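You operate a simulated robot arm through the tools that you are given. There is no shell and no other tool.

You run a simulated robot arm. Do the job below in one go: nothing can be reset, and whatever is moved stays where it is left.

JOB
Shut and lock both valves of tank 33.
Fine: both outlets are capped; leave the caps on.

Only the result counts: the job must be done as asked and must still hold three seconds after the hand-in. Knocking over, shifting, dropping, spilling or breaking anything else fails it. A push-on lid holds only when it is set on centred and level and pressed home; a screw cap is set on level and turned clockwise until tight.

ROBOT AND FRAMES
A 6-joint arm with a two-finger parallel gripper, fixed in place. Base frame: the origin is at the foot of the arm, x ahead of it, y to its left, z up. Lengths are in m, angles in rad, forces in N, time in s.
With the tool pointing down near the work surface it reaches from about 0.22 to 0.62 m from the base axis. Its first joint turns from -1.152 to 1.152 rad. Payload 2.7 kg.
The TCP is the grasp point between the finger pads, 0.023 m short of the fingertips. In the tool frame z runs along the fingers and y along their closing line. The gripper opens to 0.094 m. The fingers are 0.038 m wide and 0.01 m thick; the gripper's body (0.054 by 0.096 m) begins 0.039 m behind the TCP.
Orientation is that of the tool frame in the base frame, as [roll, pitch, yaw] about the fixed x, y, z axes, in that order (R = Rz(yaw) Ry(pitch) Rx(roll)). With the fingers straight down and closing along the base's y, the tool's x points along the base's -x, its y along +y and its z along -z.

CONTROLS
- The arm moves only by the tool apply_moves. Its argument "commands" is a list of rows, each a list of 7 numbers: the finger opening in cm, from 0 to 9.4, then the shift along the tool's x, y, z in units of 300 mm (1.0 is 300 mm), then the turn, a rotation vector about the tool's x, y, z in units of 45 degrees (1.0 is 45 degrees). In form: [[claw, x, y, z, rx, ry, rz], ...]. A call has 1 to 20 rows; each row is the pose to reach, as a shift and turn from the pose commanded when the call began, along the tool's axes at that moment. A call with a number of a shift or a turn outside -1 to 1 is refused whole. Rows are played at 5 a second. More than 0.05 m and 0.15 rad between two rows, or a gripper value outside its range, and nothing of the call is played. Where a pose cannot be reached the arm comes as near as it can. A force on the tool above 40 N (or 10 N above the force at the start of the call, whichever is more), or a blocked arm, ends the call early, and 0.2 s more pass. The fingers move at their own pace (about 0.045 m/s each) and stop on an object; they squeeze with about 45 N. The grip force told is the motor's: it shows also when the fingers shut on nothing. Time passes only in rows, and 0.2 s behind the last, so rows that repeat a pose let the fingers close. It gives the time, the measured TCP pose, the force on the tool (base axes), the opening and the grip force at its end, in the units of the frame above (readings bear some noise), with the torque about the TCP (base axes, N m) and any sound that the robot's microphone picked up.
- Cameras (640 x 400 px; columns grow to the right, rows downward): "scene" is fixed at [0.0605, -0.4193, 1.4142]; the picture's right is [0.88, -0.47, 0.00], its down [-0.23, -0.42, -0.88] and it looks along [0.41, 0.77, -0.48] (base axes); focal length 341 px, centre (320, 200). "wrist" rides on the gripper at [0.086, 0.016, -0.075] in the tool frame; the picture's right is [-0.18, 0.98, 0.00], its down [-0.58, -0.11, -0.81] and it looks along [-0.79, -0.15, 0.59] (tool axes); focal length 243 px, centre (320, 200). There is no depth. A picture from a camera that has moved, and an enlarged one, comes with that camera's place and axes in the base frame and with its lens.
- capture(camera): a new picture of that camera. It takes no simulated time.
- inspect(camera, box): a new picture of the part [left, top, right, bottom] of that camera's present view, enlarged. It takes no simulated time.
- finish_job(): hands the job in; it is judged then, once.

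Nothing tells you positions but the pictures and the camera data. Unless the task says otherwise, let go and move clear before handing in.

The tools are called as a command line: name --pt "numbers of a row" for each row, then --argument value for the rest, lists and objects as JSON in quotes. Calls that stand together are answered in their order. apply_moves: Moves the arm, as the interface text tells. Its arguments: {"type":"object","properties":{"commands":{"type":"array","items":{"type":"array","items":{"type":"number"}}}},"required":["commands"]} The other tools are called the same way: capture (camera) takes a picture; inspect (camera, box) takes an enlarged picture of a part of a camera's view; finish_job () hands the job in.

At the start:

```text
time: 0.0
eef_pos: [0.2305, 0.1797, 1.2247]
orientation: [3.141, 0.0, 3.142]
force: [0.2, 0.2, -0.4]
moment: [0.02, -0.01, 0.03]
grip_width: 0.094
grasp_force: 0.0
```

scene: 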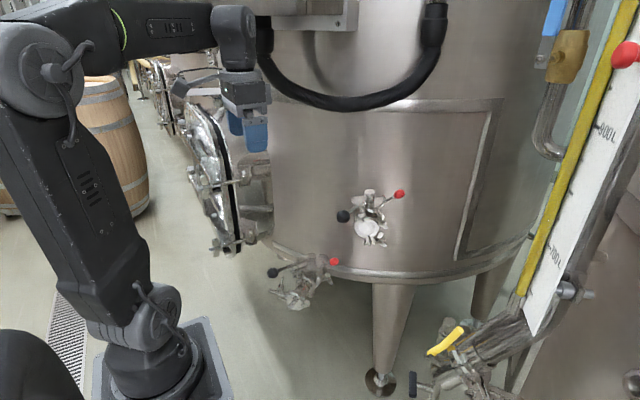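
wrist: 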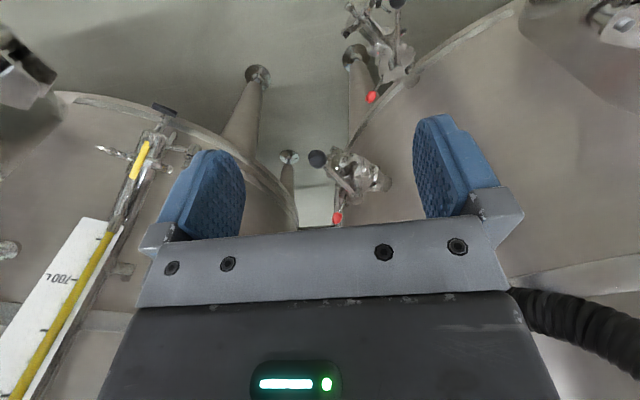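

I see a steel tank with two ball valves with red and black ended handles, and another tank to the right with a yellow handle. I'll take close-up looks first to identify tank 33 and its valves.

inspect --camera "scene" --box '[240, 160, 440, 320]'

inspect --camera "scene" --box '[320, 170, 420, 250]'

inspect --camera "scene" --box '[255, 245, 355, 325]'

inspect --camera "scene" --box '[400, 300, 560, 400]'

inspect --camera "wrist" --box '[260, 0, 440, 240]'

inspect --camera "scene" --box '[240, 0, 640, 200]'

```text
2.50 times, centred on (340, 240) of scene
camera zoom: at [0.0605, -0.4193, 1.4142], right [0.88, -0.47, 0.0], down [-0.23, -0.42, -0.88], along [0.41, 0.77, -0.48], focal length 853 px, centre (270, 100)
```

zoom: 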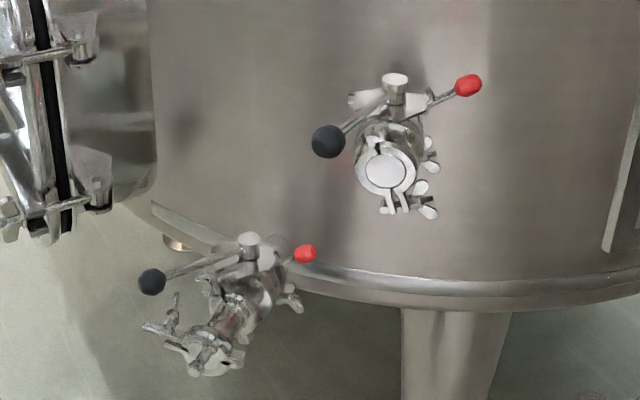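

```text
5.00 times, centred on (370, 210) of scene
camera zoom: at [0.0605, -0.4193, 1.4142], right [0.88, -0.47, 0.0], down [-0.23, -0.42, -0.88], along [0.41, 0.77, -0.48], focal length 1706 px, centre (70, 150)
```

zoom: 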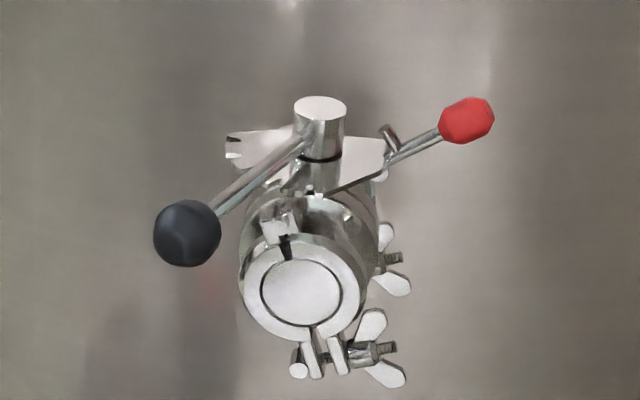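

```text
5.00 times, centred on (305, 285) of scene
camera zoom: at [0.0605, -0.4193, 1.4142], right [0.88, -0.47, 0.0], down [-0.23, -0.42, -0.88], along [0.41, 0.77, -0.48], focal length 1706 px, centre (395, -225)
```

zoom: 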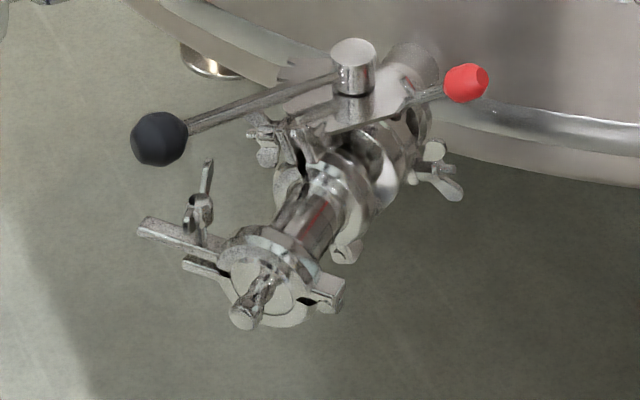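

```text
4.00 times, centred on (480, 350) of scene
camera zoom: at [0.0605, -0.4193, 1.4142], right [0.88, -0.47, 0.0], down [-0.23, -0.42, -0.88], along [0.41, 0.77, -0.48], focal length 1364 px, centre (-320, -400)
```

zoom: 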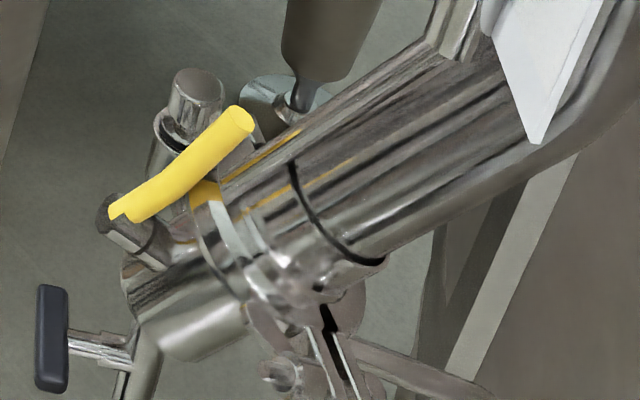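

```text
1.67 times, centred on (350, 120) of wrist
camera zoom: at [0.1452, 0.1965, 1.2982], right [0.18, 0.98, 0.0], down [0.58, -0.11, 0.81], along [0.79, -0.15, -0.59], focal length 404 px, centre (270, 333)
```

zoom: 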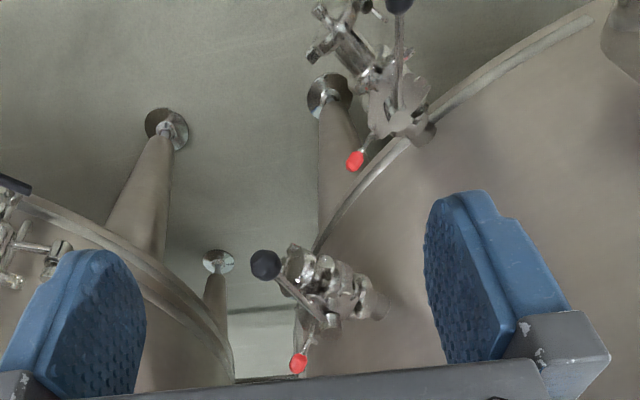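

```text
1.60 times, centred on (440, 100) of scene
camera zoom: at [0.0605, -0.4193, 1.4142], right [0.88, -0.47, 0.0], down [-0.23, -0.42, -0.88], along [0.41, 0.77, -0.48], focal length 546 px, centre (128, 360)
```

zoom: 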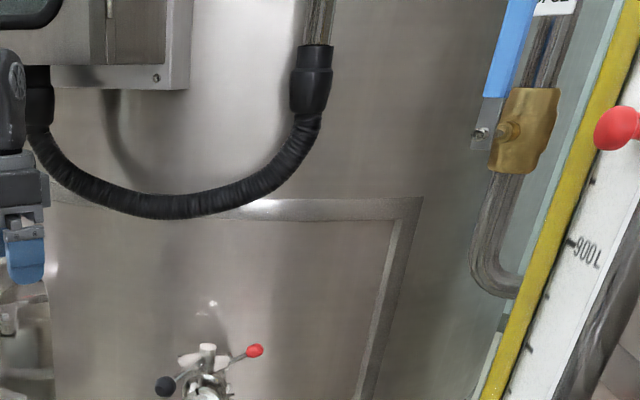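

The two levered valves sit at about stem (0.53, 0.20, 1.01) and (0.42, 0.305, 0.785), each with a black-ball lever and a red-tipped part. Next I'll turn the wrist to look around and find the number plates.

apply_moves --pt "9.4 0 0 0 0 0 -0.18" --pt "9.4 0 0 0 0 0 -0.36" --pt "9.4 0 0 0 0 0 -0.54" --pt "9.4 0 0 0 0 0 -0.72" --pt "9.4 0 0 0 0 0 -0.9"

capture --camera "wrist"

capture --camera "scene"

```text
time: 1.2
eef_pos: [0.2333, 0.1802, 1.2242]
orientation: [-3.141, 0.001, -2.432]
force: [-0.4, -0.6, -0.8]
moment: [0.01, -0.01, -0.01]
grip_width: 0.0941
grasp_force: 0.0
```

```text
taken
camera wrist: at [0.1557, 0.1357, 1.2981], right [-0.5, 0.87, 0.0], down [0.51, 0.3, 0.81], along [0.7, 0.4, -0.59], focal length 243 px, centre (320, 200)
```

wrist: 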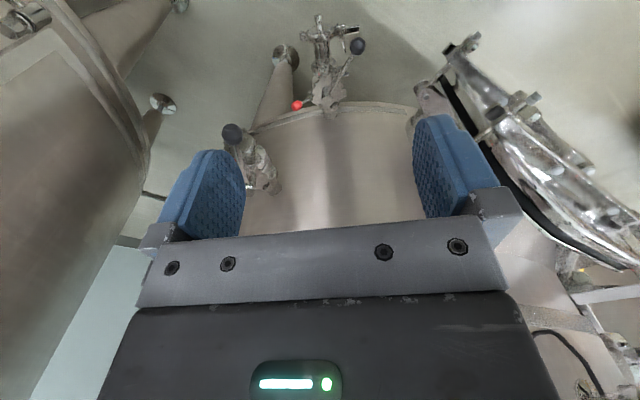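

```text
taken
```

scene: 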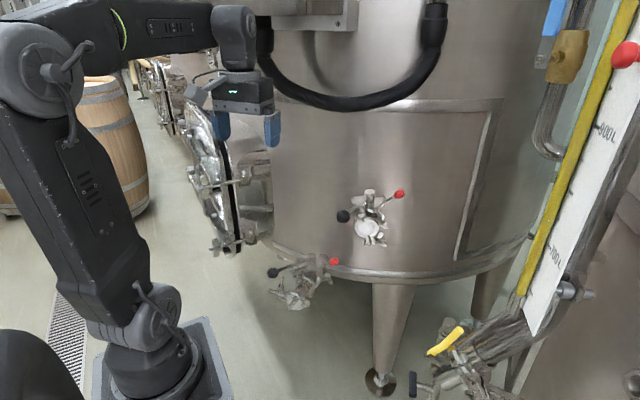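

Both levered valves are on the tank in front. I'll tilt the hand to look up the tank for its number, and zoom in on the valves.

inspect --camera "wrist" --box '[210, 0, 410, 125]'

apply_moves --pt "9.4 0 0 0 0 -0.18 0" --pt "9.4 0 0 0 0 -0.36 0" --pt "9.4 0 0 0 0 -0.54 0" --pt "9.4 0 0 0 0 -0.72 0" --pt "9.4 0 0 0 0 -0.9 0"

capture --camera "wrist"

```text
3.20 times, centred on (310, 62) of wrist
camera zoom: at [0.1557, 0.1357, 1.2981], right [-0.5, 0.87, 0.0], down [0.51, 0.3, 0.81], along [0.7, 0.4, -0.59], focal length 776 px, centre (352, 640)
```

zoom: 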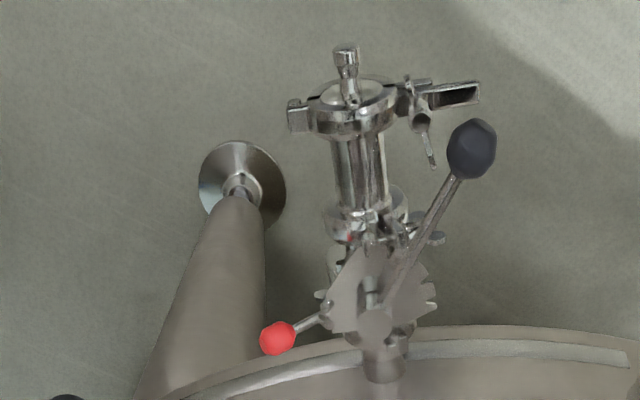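

```text
time: 2.4
eef_pos: [0.2317, 0.1799, 1.2244]
orientation: [3.139, 0.709, -2.436]
force: [0.1, -0.7, -0.8]
moment: [-0.01, 0.01, 0.01]
grip_width: 0.0943
grasp_force: 0.0
```

```text
taken
camera wrist: at [0.1345, 0.1189, 1.224], right [-0.53, 0.84, 0.12], down [0.01, -0.14, 0.99], along [0.85, 0.53, 0.07], focal length 243 px, centre (320, 200)
```

wrist: 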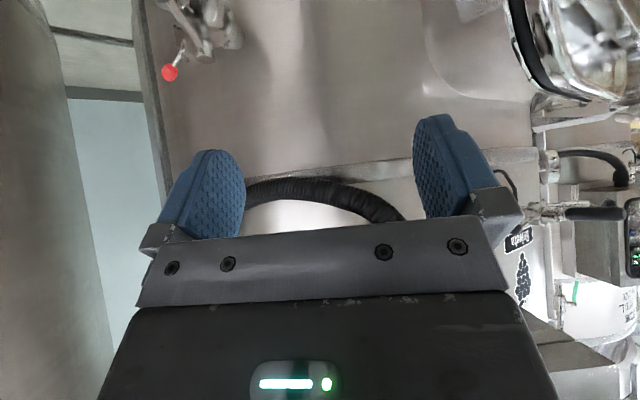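

inspect --camera "wrist" --box '[480, 100, 640, 400]'

inspect --camera "wrist" --box '[480, 200, 640, 300]'

apply_moves --pt "9.4 0 0 0 0.18 0 0" --pt "9.4 0 0 0 0.36 0 0" --pt "9.4 0 0 0 0.54 0 0" --pt "9.4 0 0 0 0.72 0 0"

capture --camera "wrist"

capture --camera "scene"

```text
1.33 times, centred on (560, 250) of wrist
camera zoom: at [0.1345, 0.1189, 1.224], right [-0.53, 0.84, 0.12], down [0.01, -0.14, 0.99], along [0.85, 0.53, 0.07], focal length 324 px, centre (0, 133)
```

zoom: 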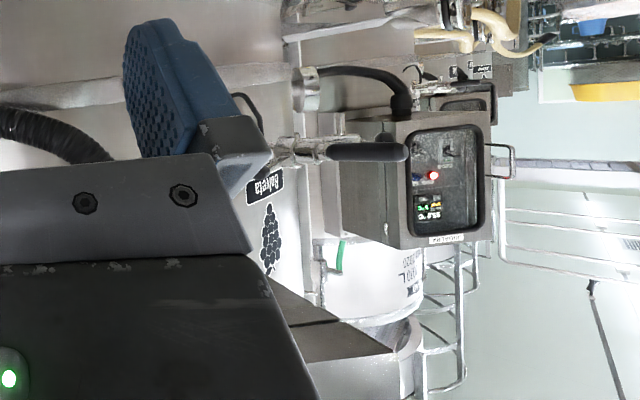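

```text
4.00 times, centred on (560, 250) of wrist
camera zoom: at [0.1345, 0.1189, 1.224], right [-0.53, 0.84, 0.12], down [0.01, -0.14, 0.99], along [0.85, 0.53, 0.07], focal length 970 px, centre (-640, 0)
```

zoom: 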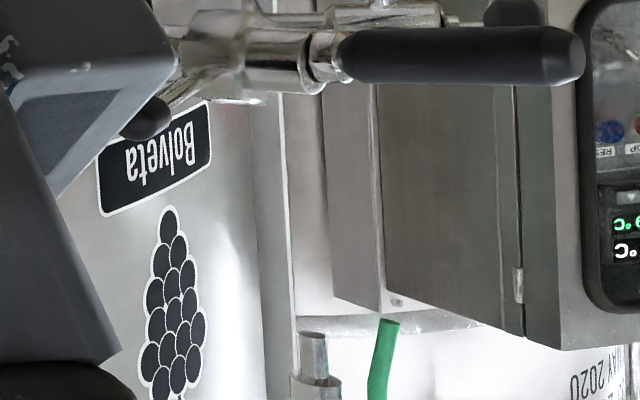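

```text
time: 3.4
eef_pos: [0.2525, 0.1696, 1.2225]
orientation: [-2.575, 0.708, -2.432]
force: [-0.1, -0.1, -0.3]
moment: [-0.02, 0.02, 0.02]
grip_width: 0.0938
grasp_force: 0.0
out of reach, approached as far as the arm can: row 3, 4
```

```text
taken
camera wrist: at [0.1409, 0.145, 1.2076], right [-0.17, 0.94, -0.28], down [-0.25, 0.23, 0.94], along [0.95, 0.23, 0.2], focal length 243 px, centre (320, 200)
```

wrist: 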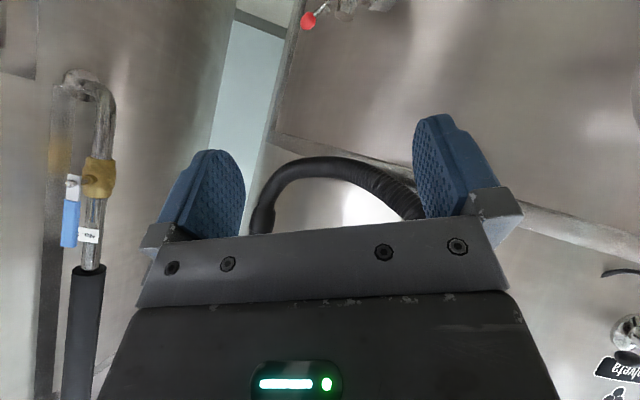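

```text
taken
```

scene: 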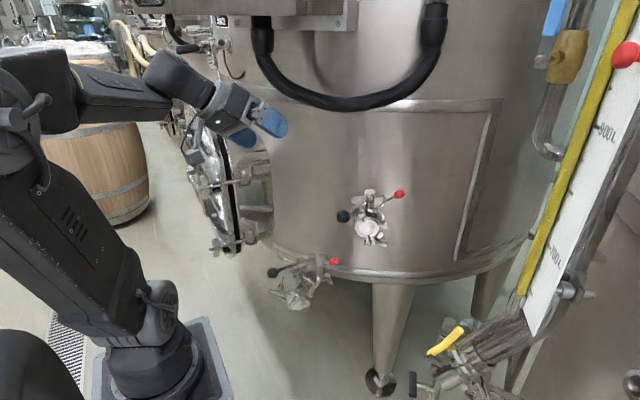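

inspect --camera "wrist" --box '[60, 210, 124, 250]'

inspect --camera "scene" --box '[120, 0, 280, 100]'

inspect --camera "scene" --box '[520, 0, 640, 75]'

apply_moves --pt "9.4 0 0 0 -0.18 0 0" --pt "9.4 0 0 0 -0.36 0 0" --pt "9.4 0 0 0 -0.54 0 0" --pt "9.4 0 0 0 -0.72 0 0" --pt "9.4 0 0 0 -0.9 0 0"

capture --camera "wrist"

```text
10.00 times, centred on (92, 230) of wrist
camera zoom: at [0.1409, 0.145, 1.2076], right [-0.17, 0.94, -0.28], down [-0.25, 0.23, 0.94], along [0.95, 0.23, 0.2], focal length 2426 px, centre (2600, -100)
```

zoom: 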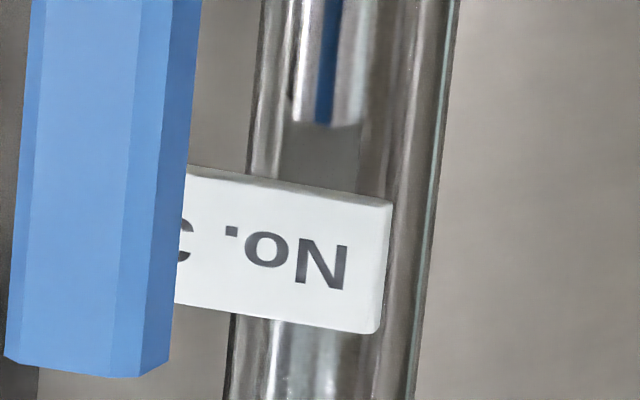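

```text
4.00 times, centred on (200, 50) of scene
camera zoom: at [0.0605, -0.4193, 1.4142], right [0.88, -0.47, 0.0], down [-0.23, -0.42, -0.88], along [0.41, 0.77, -0.48], focal length 1364 px, centre (800, 800)
```

zoom: 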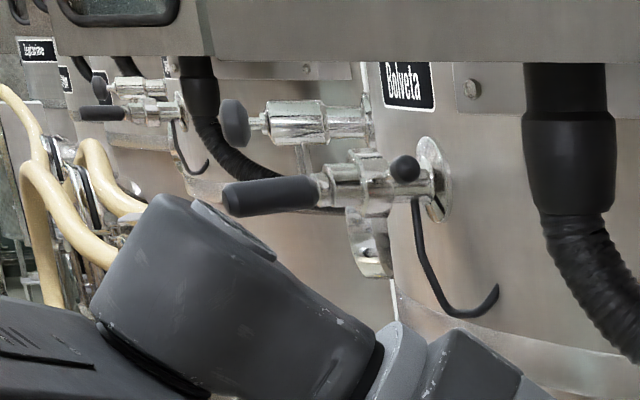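

```text
5.33 times, centred on (580, 38) of scene
camera zoom: at [0.0605, -0.4193, 1.4142], right [0.88, -0.47, 0.0], down [-0.23, -0.42, -0.88], along [0.41, 0.77, -0.48], focal length 1819 px, centre (-1067, 1067)
```

zoom: 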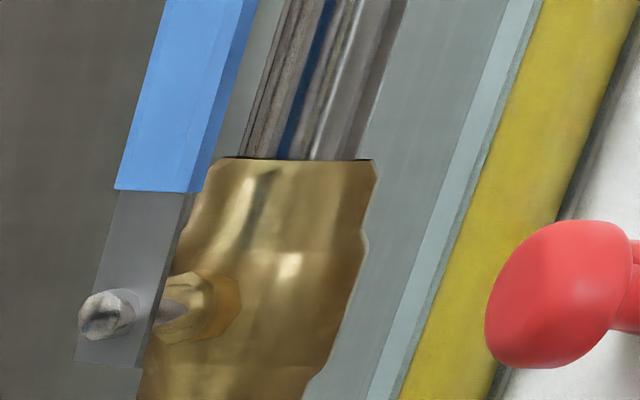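

```text
time: 4.6
eef_pos: [0.2528, 0.1692, 1.222]
orientation: [2.999, 0.708, -2.435]
force: [0.9, -0.5, 0.6]
moment: [-0.01, 0.0, 0.0]
grip_width: 0.0939
grasp_force: 0.1
```

```text
taken
camera wrist: at [0.1611, 0.1002, 1.2236], right [-0.59, 0.77, 0.23], down [0.09, -0.21, 0.97], along [0.8, 0.6, 0.06], focal length 243 px, centre (320, 200)
```

wrist: 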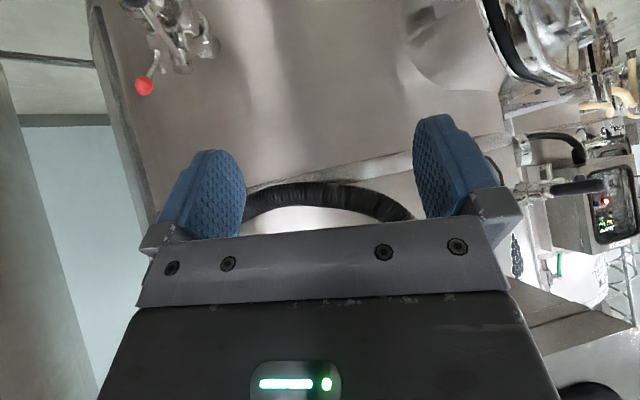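

apply_moves --pt "9.4 0 0 -0.03 0 -0.18 0" --pt "9.4 0 0 -0.06 0 -0.36 0" --pt "9.4 0 0 -0.1 0 -0.54 0" --pt "9.4 0 0 -0.13 0 -0.72 0" --pt "9.4 0 0 -0.15 0 -0.9 0"

capture --camera "wrist"

capture --camera "scene"

```text
time: 5.8
eef_pos: [0.234, 0.1466, 1.2575]
orientation: [2.518, 1.385, -2.958]
force: [0.0, 0.4, 0.0]
moment: [0.01, 0.0, 0.0]
grip_width: 0.094
grasp_force: 0.0
```

```text
taken
camera wrist: at [0.1564, 0.1024, 1.1851], right [-0.67, 0.69, 0.29], down [-0.36, -0.64, 0.68], along [0.65, 0.35, 0.68], focal length 243 px, centre (320, 200)
```

wrist: 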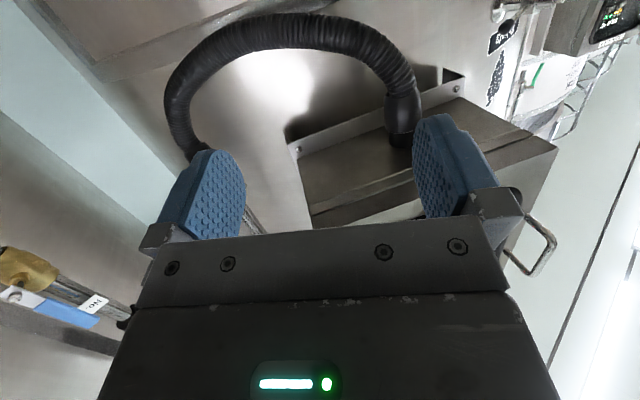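

```text
taken
```

scene: 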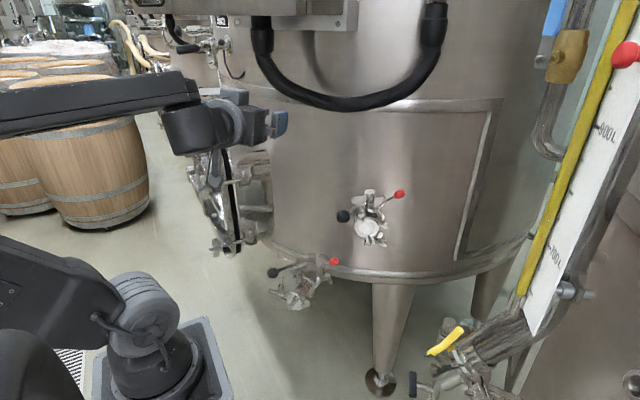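

inspect --camera "wrist" --box '[480, 0, 640, 100]'

inspect --camera "wrist" --box '[40, 270, 140, 332]'

inspect --camera "scene" --box '[100, 0, 260, 100]'

apply_moves --pt "9.4 -0.06 0 0 0 0 0.0" --pt "9.4 -0.12 0 0.0 0.0 0 0" --pt "9.4 -0.2 0 -0.0 0.0 0.0 0" --pt "9.4 -0.26 0 -0.0 0 0 0" --pt "9.4 -0.33 0 0.0 0 0 0"

capture --camera "wrist"

capture --camera "scene"

```text
4.00 times, centred on (560, 50) of wrist
camera zoom: at [0.1564, 0.1024, 1.1851], right [-0.67, 0.69, 0.29], down [-0.36, -0.64, 0.68], along [0.65, 0.35, 0.68], focal length 970 px, centre (-640, 800)
```

zoom: 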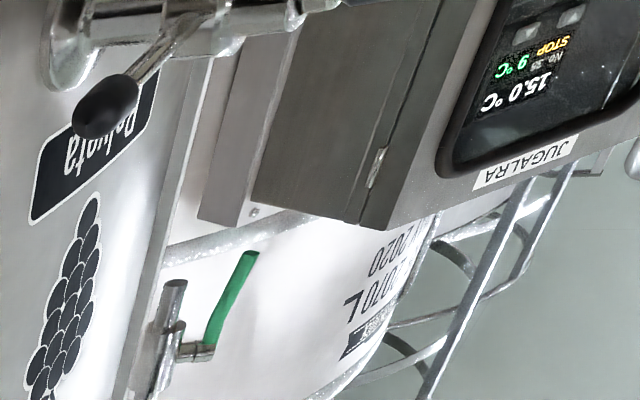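

```text
6.40 times, centred on (90, 301) of wrist
camera zoom: at [0.1564, 0.1024, 1.1851], right [-0.67, 0.69, 0.29], down [-0.36, -0.64, 0.68], along [0.65, 0.35, 0.68], focal length 1553 px, centre (1792, -446)
```

zoom: 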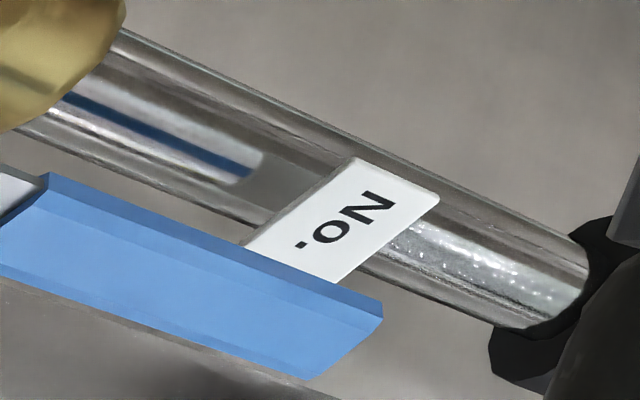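

```text
4.00 times, centred on (180, 50) of scene
camera zoom: at [0.0605, -0.4193, 1.4142], right [0.88, -0.47, 0.0], down [-0.23, -0.42, -0.88], along [0.41, 0.77, -0.48], focal length 1364 px, centre (880, 800)
```

zoom: 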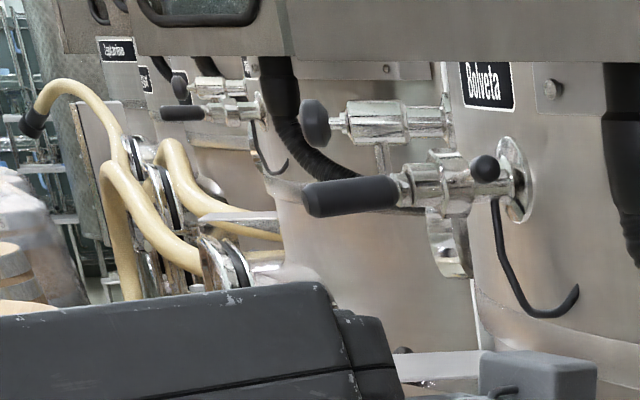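

```text
time: 7.0
eef_pos: [0.2528, 0.1508, 1.3549]
orientation: [2.516, 1.384, -2.959]
force: [-1.2, -0.4, -0.4]
moment: [-0.01, 0.0, -0.02]
grip_width: 0.0939
grasp_force: 0.0
```

```text
taken
camera wrist: at [0.1749, 0.1057, 1.2819], right [-0.67, 0.69, 0.29], down [-0.36, -0.64, 0.68], along [0.65, 0.35, 0.67], focal length 243 px, centre (320, 200)
```

wrist: 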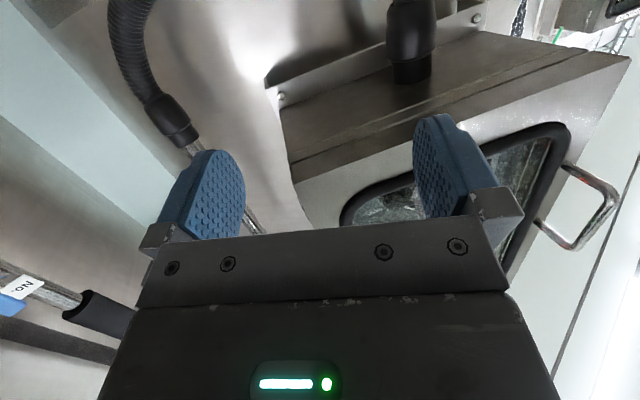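

```text
taken
```

scene: 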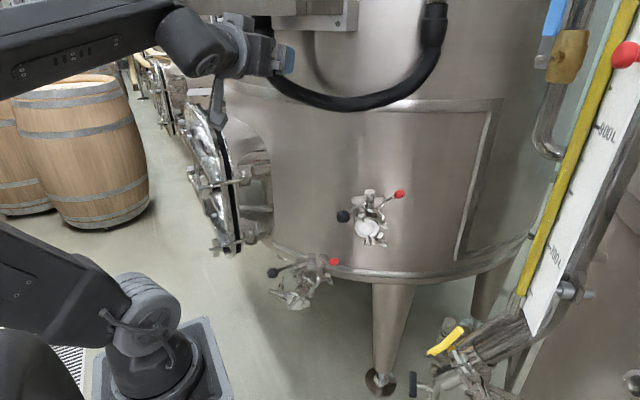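

apply_moves --pt "9.4 -0.1 0 0 0.15 0 0.0" --pt "9.4 -0.2 0 0.0 0.33 0 0" --pt "9.4 -0.25 0 -0.0 0.5 0.0 0" --pt "9.4 -0.25 -0.08 -0.0 0.66 0 0" --pt "9.4 -0.25 -0.15 0.0 0.66 0 0"

capture --camera "wrist"

capture --camera "scene"

```text
time: 8.2
eef_pos: [0.2974, 0.1203, 1.4223]
orientation: [3.042, 1.385, -2.952]
force: [-0.2, 0.2, -0.5]
moment: [0.02, 0.0, 0.01]
grip_width: 0.0937
grasp_force: 0.1
```

```text
taken
camera wrist: at [0.2071, 0.1124, 1.3506], right [-0.24, 0.95, 0.2], down [-0.62, -0.31, 0.72], along [0.74, 0.05, 0.67], focal length 243 px, centre (320, 200)
```

wrist: 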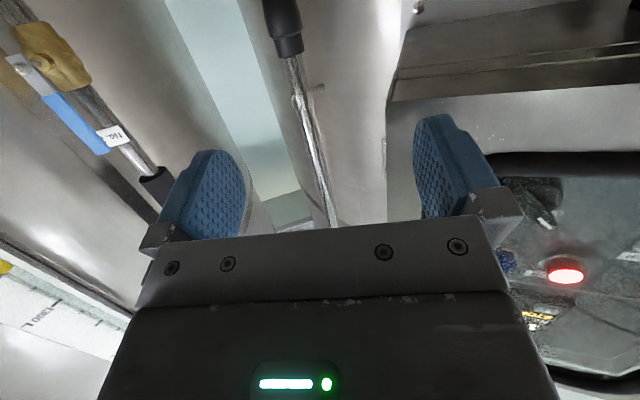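

```text
taken
```

scene: 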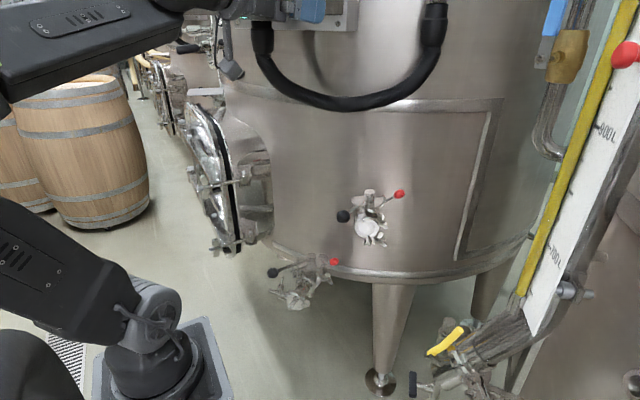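

inspect --camera "wrist" --box '[500, 290, 640, 378]'

inspect --camera "wrist" --box '[80, 110, 144, 150]'

```text
4.55 times, centred on (570, 334) of wrist
camera zoom: at [0.2071, 0.1124, 1.3506], right [-0.24, 0.95, 0.2], down [-0.62, -0.31, 0.72], along [0.74, 0.05, 0.67], focal length 1103 px, centre (-816, -409)
```

zoom: 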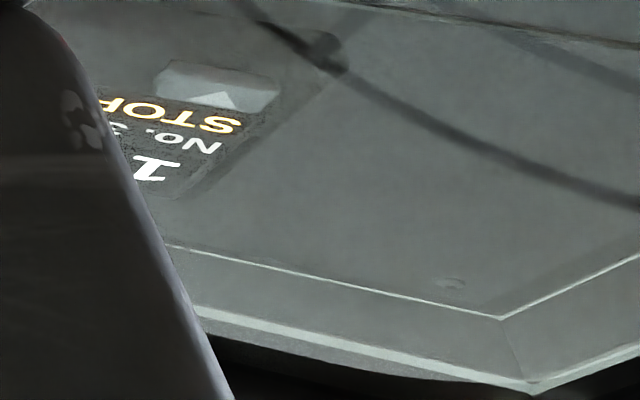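

```text
10.00 times, centred on (112, 130) of wrist
camera zoom: at [0.2071, 0.1124, 1.3506], right [-0.24, 0.95, 0.2], down [-0.62, -0.31, 0.72], along [0.74, 0.05, 0.67], focal length 2426 px, centre (2400, 900)
```

zoom: 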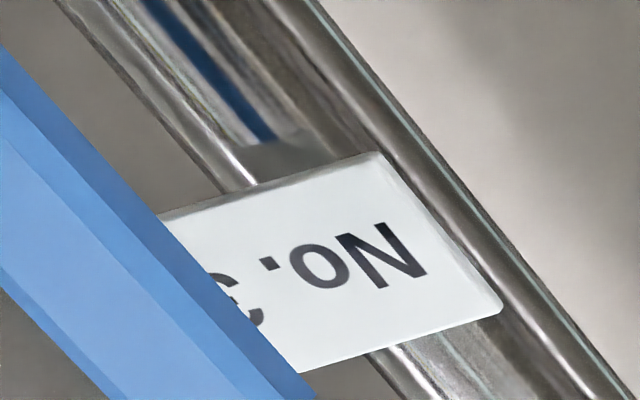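

apply_moves --pt "9.4 0.0 -0.06 0 0.15 0 0.0" --pt "9.4 0.0 -0.12 0.0 0.3 0 0"

capture --camera "wrist"

inspect --camera "wrist" --box '[500, 250, 640, 338]'

inspect --camera "wrist" --box '[540, 300, 640, 400]'

```text
time: 8.8
eef_pos: [0.3081, 0.0859, 1.4215]
orientation: [-3.009, 1.386, -2.958]
force: [0.0, 0.0, -0.4]
moment: [0.02, -0.03, 0.02]
grip_width: 0.0937
grasp_force: 0.0
```

```text
taken
camera wrist: at [0.2186, 0.097, 1.3495], right [-0.02, 0.99, 0.16], down [-0.68, -0.13, 0.72], along [0.73, -0.09, 0.67], focal length 243 px, centre (320, 200)
```

wrist: 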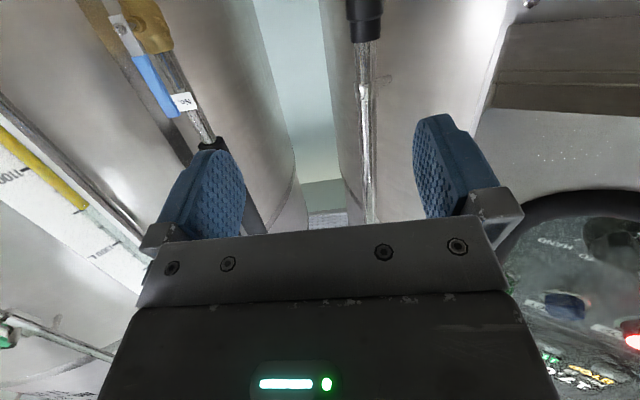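

```text
4.55 times, centred on (570, 294) of wrist
camera zoom: at [0.2186, 0.097, 1.3495], right [-0.02, 0.99, 0.16], down [-0.68, -0.13, 0.72], along [0.73, -0.09, 0.67], focal length 1103 px, centre (-816, -227)
```

zoom: 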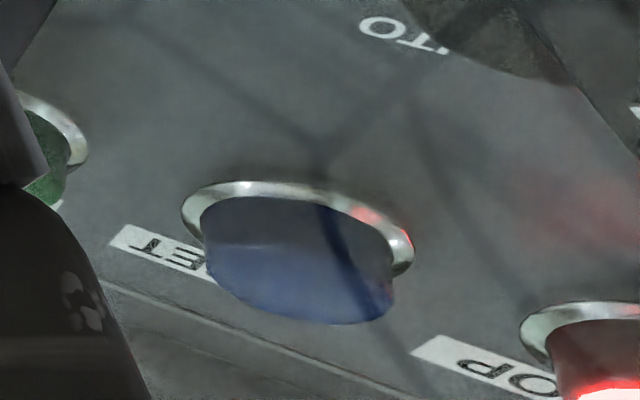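

```text
4.00 times, centred on (590, 350) of wrist
camera zoom: at [0.2186, 0.097, 1.3495], right [-0.02, 0.99, 0.16], down [-0.68, -0.13, 0.72], along [0.73, -0.09, 0.67], focal length 970 px, centre (-760, -400)
```

zoom: 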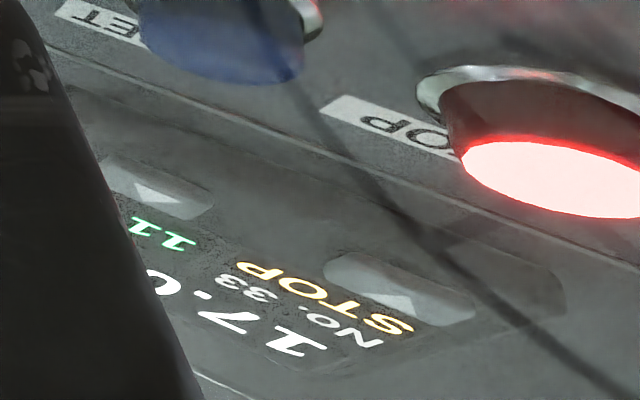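

The panel reads "No. 33", so the front tank with the two levered valves is the right one. I'll back out and bring the hand back down, looking at the valves.

apply_moves --pt "9.4 0 0 -0.1 0 0 0" --pt "9.4 0.05 0 -0.2 0 0.18 0" --pt "9.4 0.15 0 -0.25 0 0.36 0" --pt "9.4 0.25 0 -0.28 0 0.54 0" --pt "9.4 0.35 0 -0.28 0 0.72 0" --pt "9.4 0.45 0 -0.28 0 0.88 0"

capture --camera "wrist"

capture --camera "scene"

```text
time: 10.2
eef_pos: [0.204, 0.0786, 1.3045]
orientation: [-3.11, 0.692, -3.066]
force: [-1.1, -0.2, 0.4]
moment: [0.01, -0.03, 0.03]
grip_width: 0.0939
grasp_force: 0.1
```

```text
taken
camera wrist: at [0.0876, 0.0894, 1.3056], right [0.09, 0.99, 0.09], down [-0.06, -0.09, 0.99], along [0.99, -0.09, 0.06], focal length 243 px, centre (320, 200)
```

wrist: 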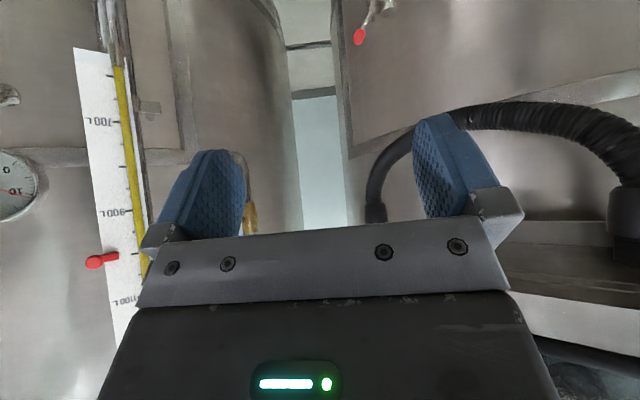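

```text
taken
```

scene: 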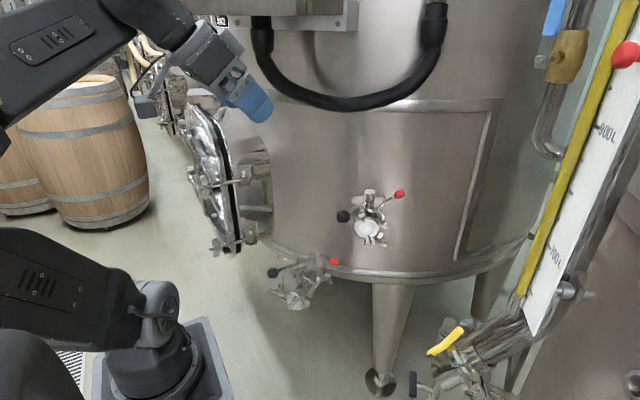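

apply_moves --pt "9.4 0.05 0 0.05 0 0.18 0" --pt "9.4 0.1 0 0.1 0 0.36 0" --pt "9.4 0.12 0 0.1 0 0.54 0" --pt "9.4 0.12 0 0.1 0 0.72 0" --pt "9.4 0.12 0 0.1 0 0.88 0"

capture --camera "wrist"

```text
time: 11.4
eef_pos: [0.1925, 0.0762, 1.2587]
orientation: [-3.117, 0.001, -3.087]
force: [0.1, -0.8, -0.1]
moment: [0.03, 0.01, 0.03]
grip_width: 0.0943
grasp_force: 0.1
```

```text
taken
camera wrist: at [0.1046, 0.0904, 1.3328], right [0.13, 0.99, -0.02], down [0.58, -0.06, 0.81], along [0.8, -0.12, -0.59], focal length 243 px, centre (320, 200)
```

wrist: 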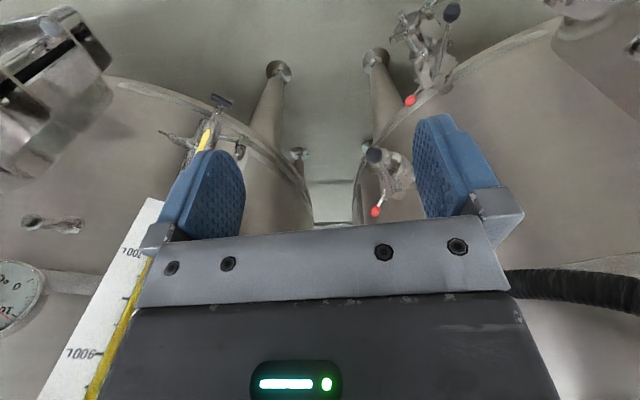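

apply_moves --pt "9.4 -0.1 0.03 0.07 0 0 -0.1" --pt "9.4 -0.2 0.06 0.14 0 0 -0.2" --pt "9.4 -0.3 0.09 0.2 0 0 -0.3" --pt "9.4 -0.4 0.12 0.26 0 0 -0.4" --pt "9.4 -0.5 0.15 0.33 0 0 -0.5"

capture --camera "wrist"

inspect --camera "wrist" --box '[240, 60, 420, 240]'

inspect --camera "wrist" --box '[300, 0, 440, 90]'

capture --camera "scene"

```text
time: 12.6
eef_pos: [0.3411, 0.1272, 1.1594]
orientation: [-3.116, -0.005, -2.69]
force: [-0.4, -0.4, 0.7]
moment: [-0.01, -0.01, -0.02]
grip_width: 0.094
grasp_force: 0.1
```

```text
taken
camera wrist: at [0.2547, 0.1071, 1.234], right [-0.26, 0.96, -0.02], down [0.57, 0.17, 0.81], along [0.78, 0.2, -0.59], focal length 243 px, centre (320, 200)
```

wrist: 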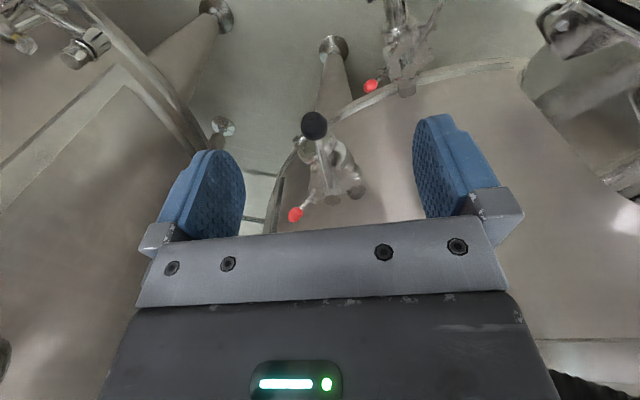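

```text
2.22 times, centred on (330, 150) of wrist
camera zoom: at [0.2547, 0.1071, 1.234], right [-0.26, 0.96, -0.02], down [0.57, 0.17, 0.81], along [0.78, 0.2, -0.59], focal length 539 px, centre (298, 311)
```

zoom: 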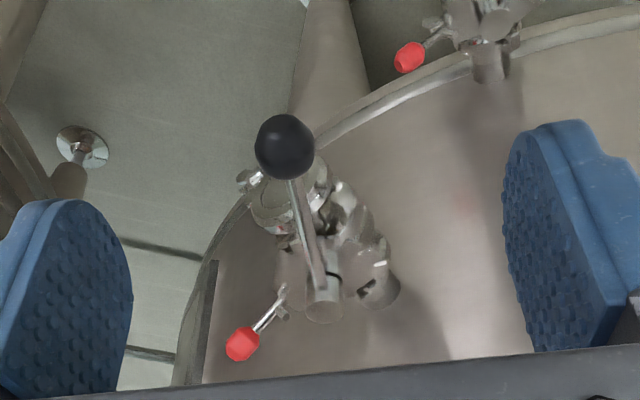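

```text
4.44 times, centred on (370, 45) of wrist
camera zoom: at [0.2547, 0.1071, 1.234], right [-0.26, 0.96, -0.02], down [0.57, 0.17, 0.81], along [0.78, 0.2, -0.59], focal length 1078 px, centre (98, 889)
```

zoom: 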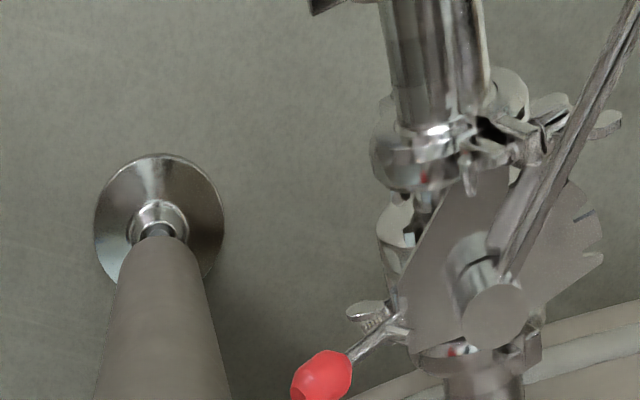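

```text
taken
```

scene: 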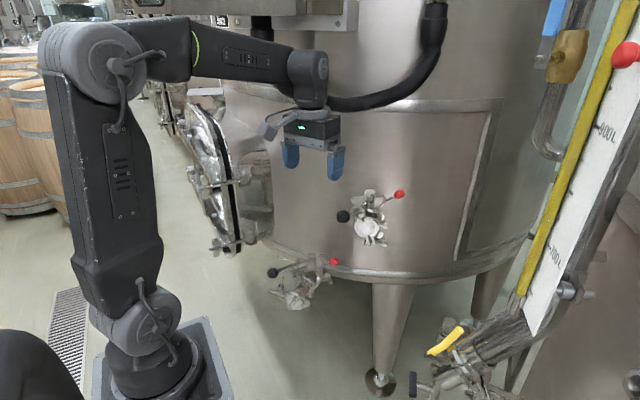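

inspect --camera "wrist" --box '[280, 100, 376, 220]'

inspect --camera "wrist" --box '[280, 165, 376, 225]'

inspect --camera "wrist" --box '[350, 40, 446, 100]'

inspect --camera "scene" --box '[350, 180, 414, 220]'

inspect --camera "scene" --box '[290, 245, 346, 280]'

```text
3.33 times, centred on (328, 160) of wrist
camera zoom: at [0.2547, 0.1071, 1.234], right [-0.26, 0.96, -0.02], down [0.57, 0.17, 0.81], along [0.78, 0.2, -0.59], focal length 809 px, centre (293, 333)
```

zoom: 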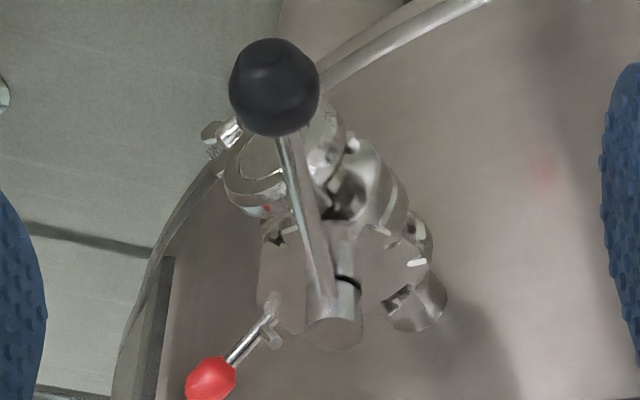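

```text
6.67 times, centred on (328, 195) of wrist
camera zoom: at [0.2547, 0.1071, 1.234], right [-0.26, 0.96, -0.02], down [0.57, 0.17, 0.81], along [0.78, 0.2, -0.59], focal length 1618 px, centre (267, 233)
```

zoom: 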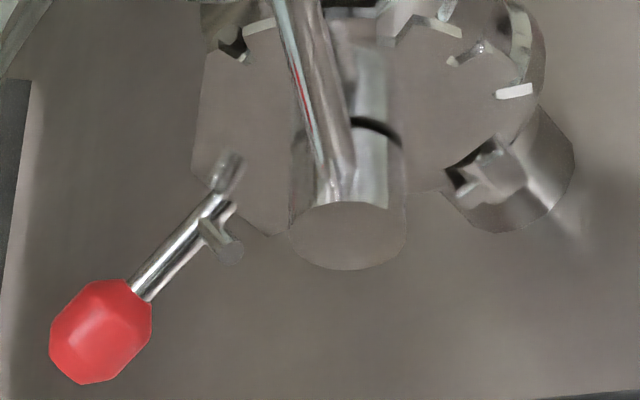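

```text
6.67 times, centred on (398, 70) of wrist
camera zoom: at [0.2547, 0.1071, 1.234], right [-0.26, 0.96, -0.02], down [0.57, 0.17, 0.81], along [0.78, 0.2, -0.59], focal length 1618 px, centre (-200, 1067)
```

zoom: 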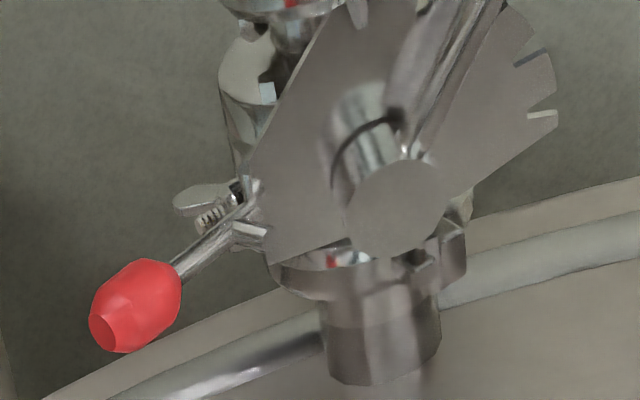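

```text
10.00 times, centred on (382, 200) of scene
camera zoom: at [0.0605, -0.4193, 1.4142], right [0.88, -0.47, 0.0], down [-0.23, -0.42, -0.88], along [0.41, 0.77, -0.48], focal length 3411 px, centre (-300, 200)
```

zoom: 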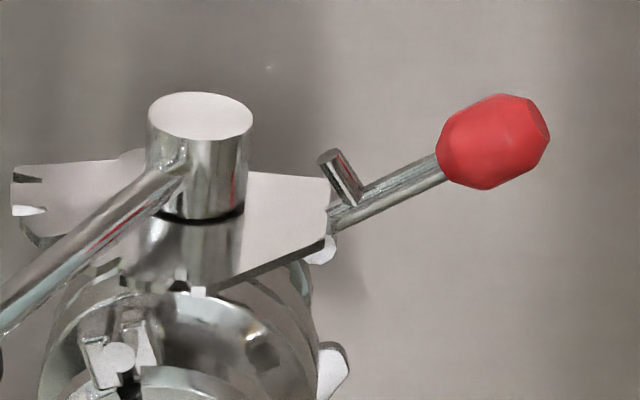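

```text
11.43 times, centred on (318, 262) of scene
camera zoom: at [0.0605, -0.4193, 1.4142], right [0.88, -0.47, 0.0], down [-0.23, -0.42, -0.88], along [0.41, 0.77, -0.48], focal length 3898 px, centre (343, -514)
```

zoom: 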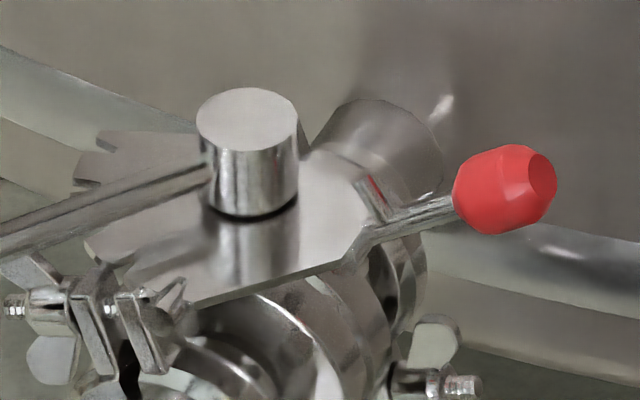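

The valves have a fixed notched sector plate under the black lever and a red-tipped lock lever on the far corner. I'll swing the hand to view the upper valve from the red-lever side to understand the lock.

apply_moves --pt "9.4 -0.02 -0.06 -0.05 0 0 -0.14" --pt "9.4 -0.04 -0.12 -0.08 0 0 -0.28" --pt "9.4 -0.06 -0.18 -0.08 0 0 -0.42" --pt "9.4 -0.08 -0.24 -0.08 0 0 -0.56" --pt "9.4 -0.1 -0.3 -0.08 0 0 -0.7" --pt "9.4 -0.12 -0.36 -0.08 0 0 -0.84" --pt "9.4 -0.13 -0.42 -0.08 0 0 -0.98"

capture --camera "wrist"

capture --camera "scene"

```text
time: 14.2
eef_pos: [0.431, 0.03, 1.1874]
orientation: [-3.127, -0.021, -1.922]
force: [-0.4, 0.0, -0.7]
moment: [0.0, 0.02, 0.01]
grip_width: 0.0942
grasp_force: 0.0
```

```text
taken
camera wrist: at [0.3855, -0.043, 1.2629], right [-0.86, 0.51, -0.02], down [0.3, 0.53, 0.8], along [0.42, 0.68, -0.61], focal length 243 px, centre (320, 200)
```

wrist: 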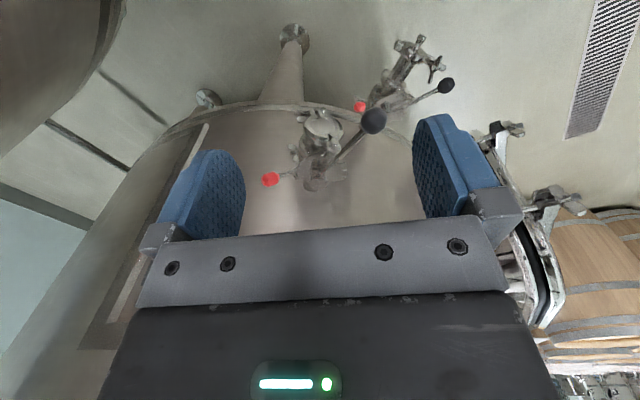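

```text
taken
```

scene: 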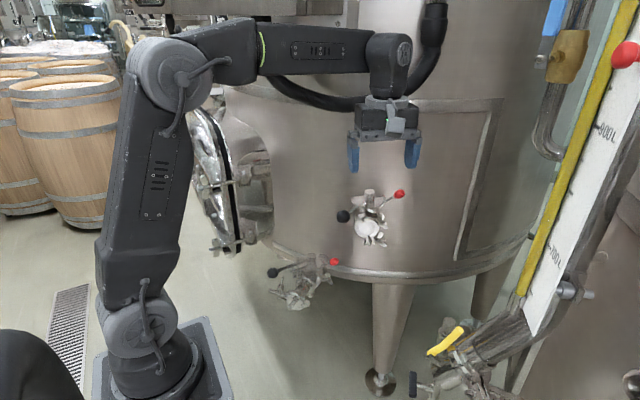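

inspect --camera "wrist" --box '[252, 95, 396, 205]'

inspect --camera "wrist" --box '[256, 140, 352, 200]'

inspect --camera "wrist" --box '[345, 60, 465, 135]'

inspect --camera "scene" --box '[330, 180, 410, 230]'

```text
3.64 times, centred on (324, 150) of wrist
camera zoom: at [0.3855, -0.043, 1.2629], right [-0.86, 0.51, -0.02], down [0.3, 0.53, 0.8], along [0.42, 0.68, -0.61], focal length 882 px, centre (306, 382)
```

zoom: 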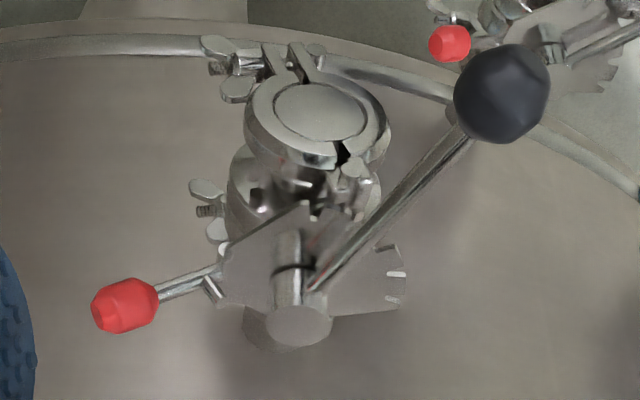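

```text
6.67 times, centred on (304, 170) of wrist
camera zoom: at [0.3855, -0.043, 1.2629], right [-0.86, 0.51, -0.02], down [0.3, 0.53, 0.8], along [0.42, 0.68, -0.61], focal length 1618 px, centre (427, 400)
```

zoom: 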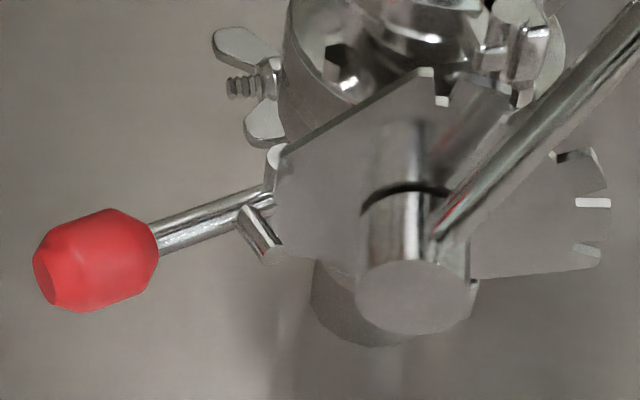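

```text
5.33 times, centred on (405, 98) of wrist
camera zoom: at [0.3855, -0.043, 1.2629], right [-0.86, 0.51, -0.02], down [0.3, 0.53, 0.8], along [0.42, 0.68, -0.61], focal length 1294 px, centre (-133, 747)
```

zoom: 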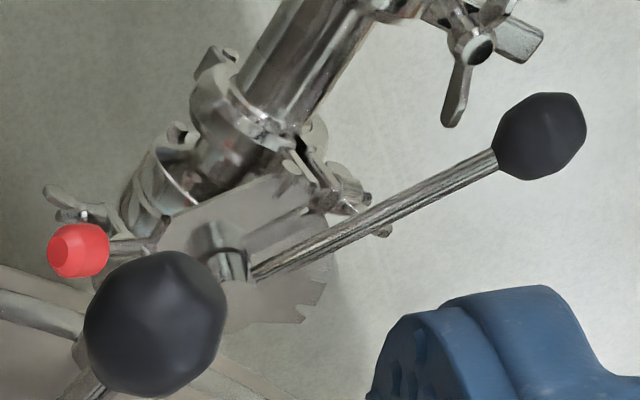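

```text
8.00 times, centred on (370, 205) of scene
camera zoom: at [0.0605, -0.4193, 1.4142], right [0.88, -0.47, 0.0], down [-0.23, -0.42, -0.88], along [0.41, 0.77, -0.48], focal length 2729 px, centre (-80, 160)
```

zoom: 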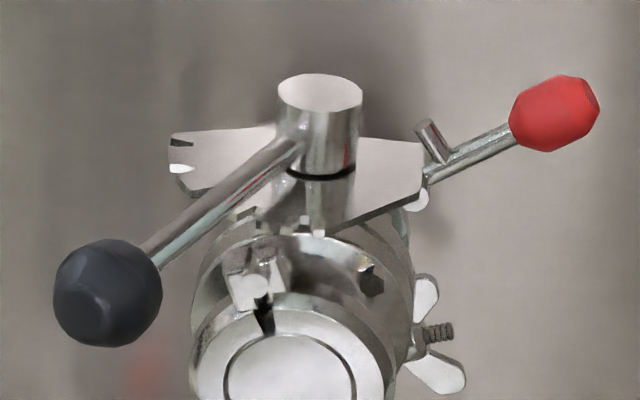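

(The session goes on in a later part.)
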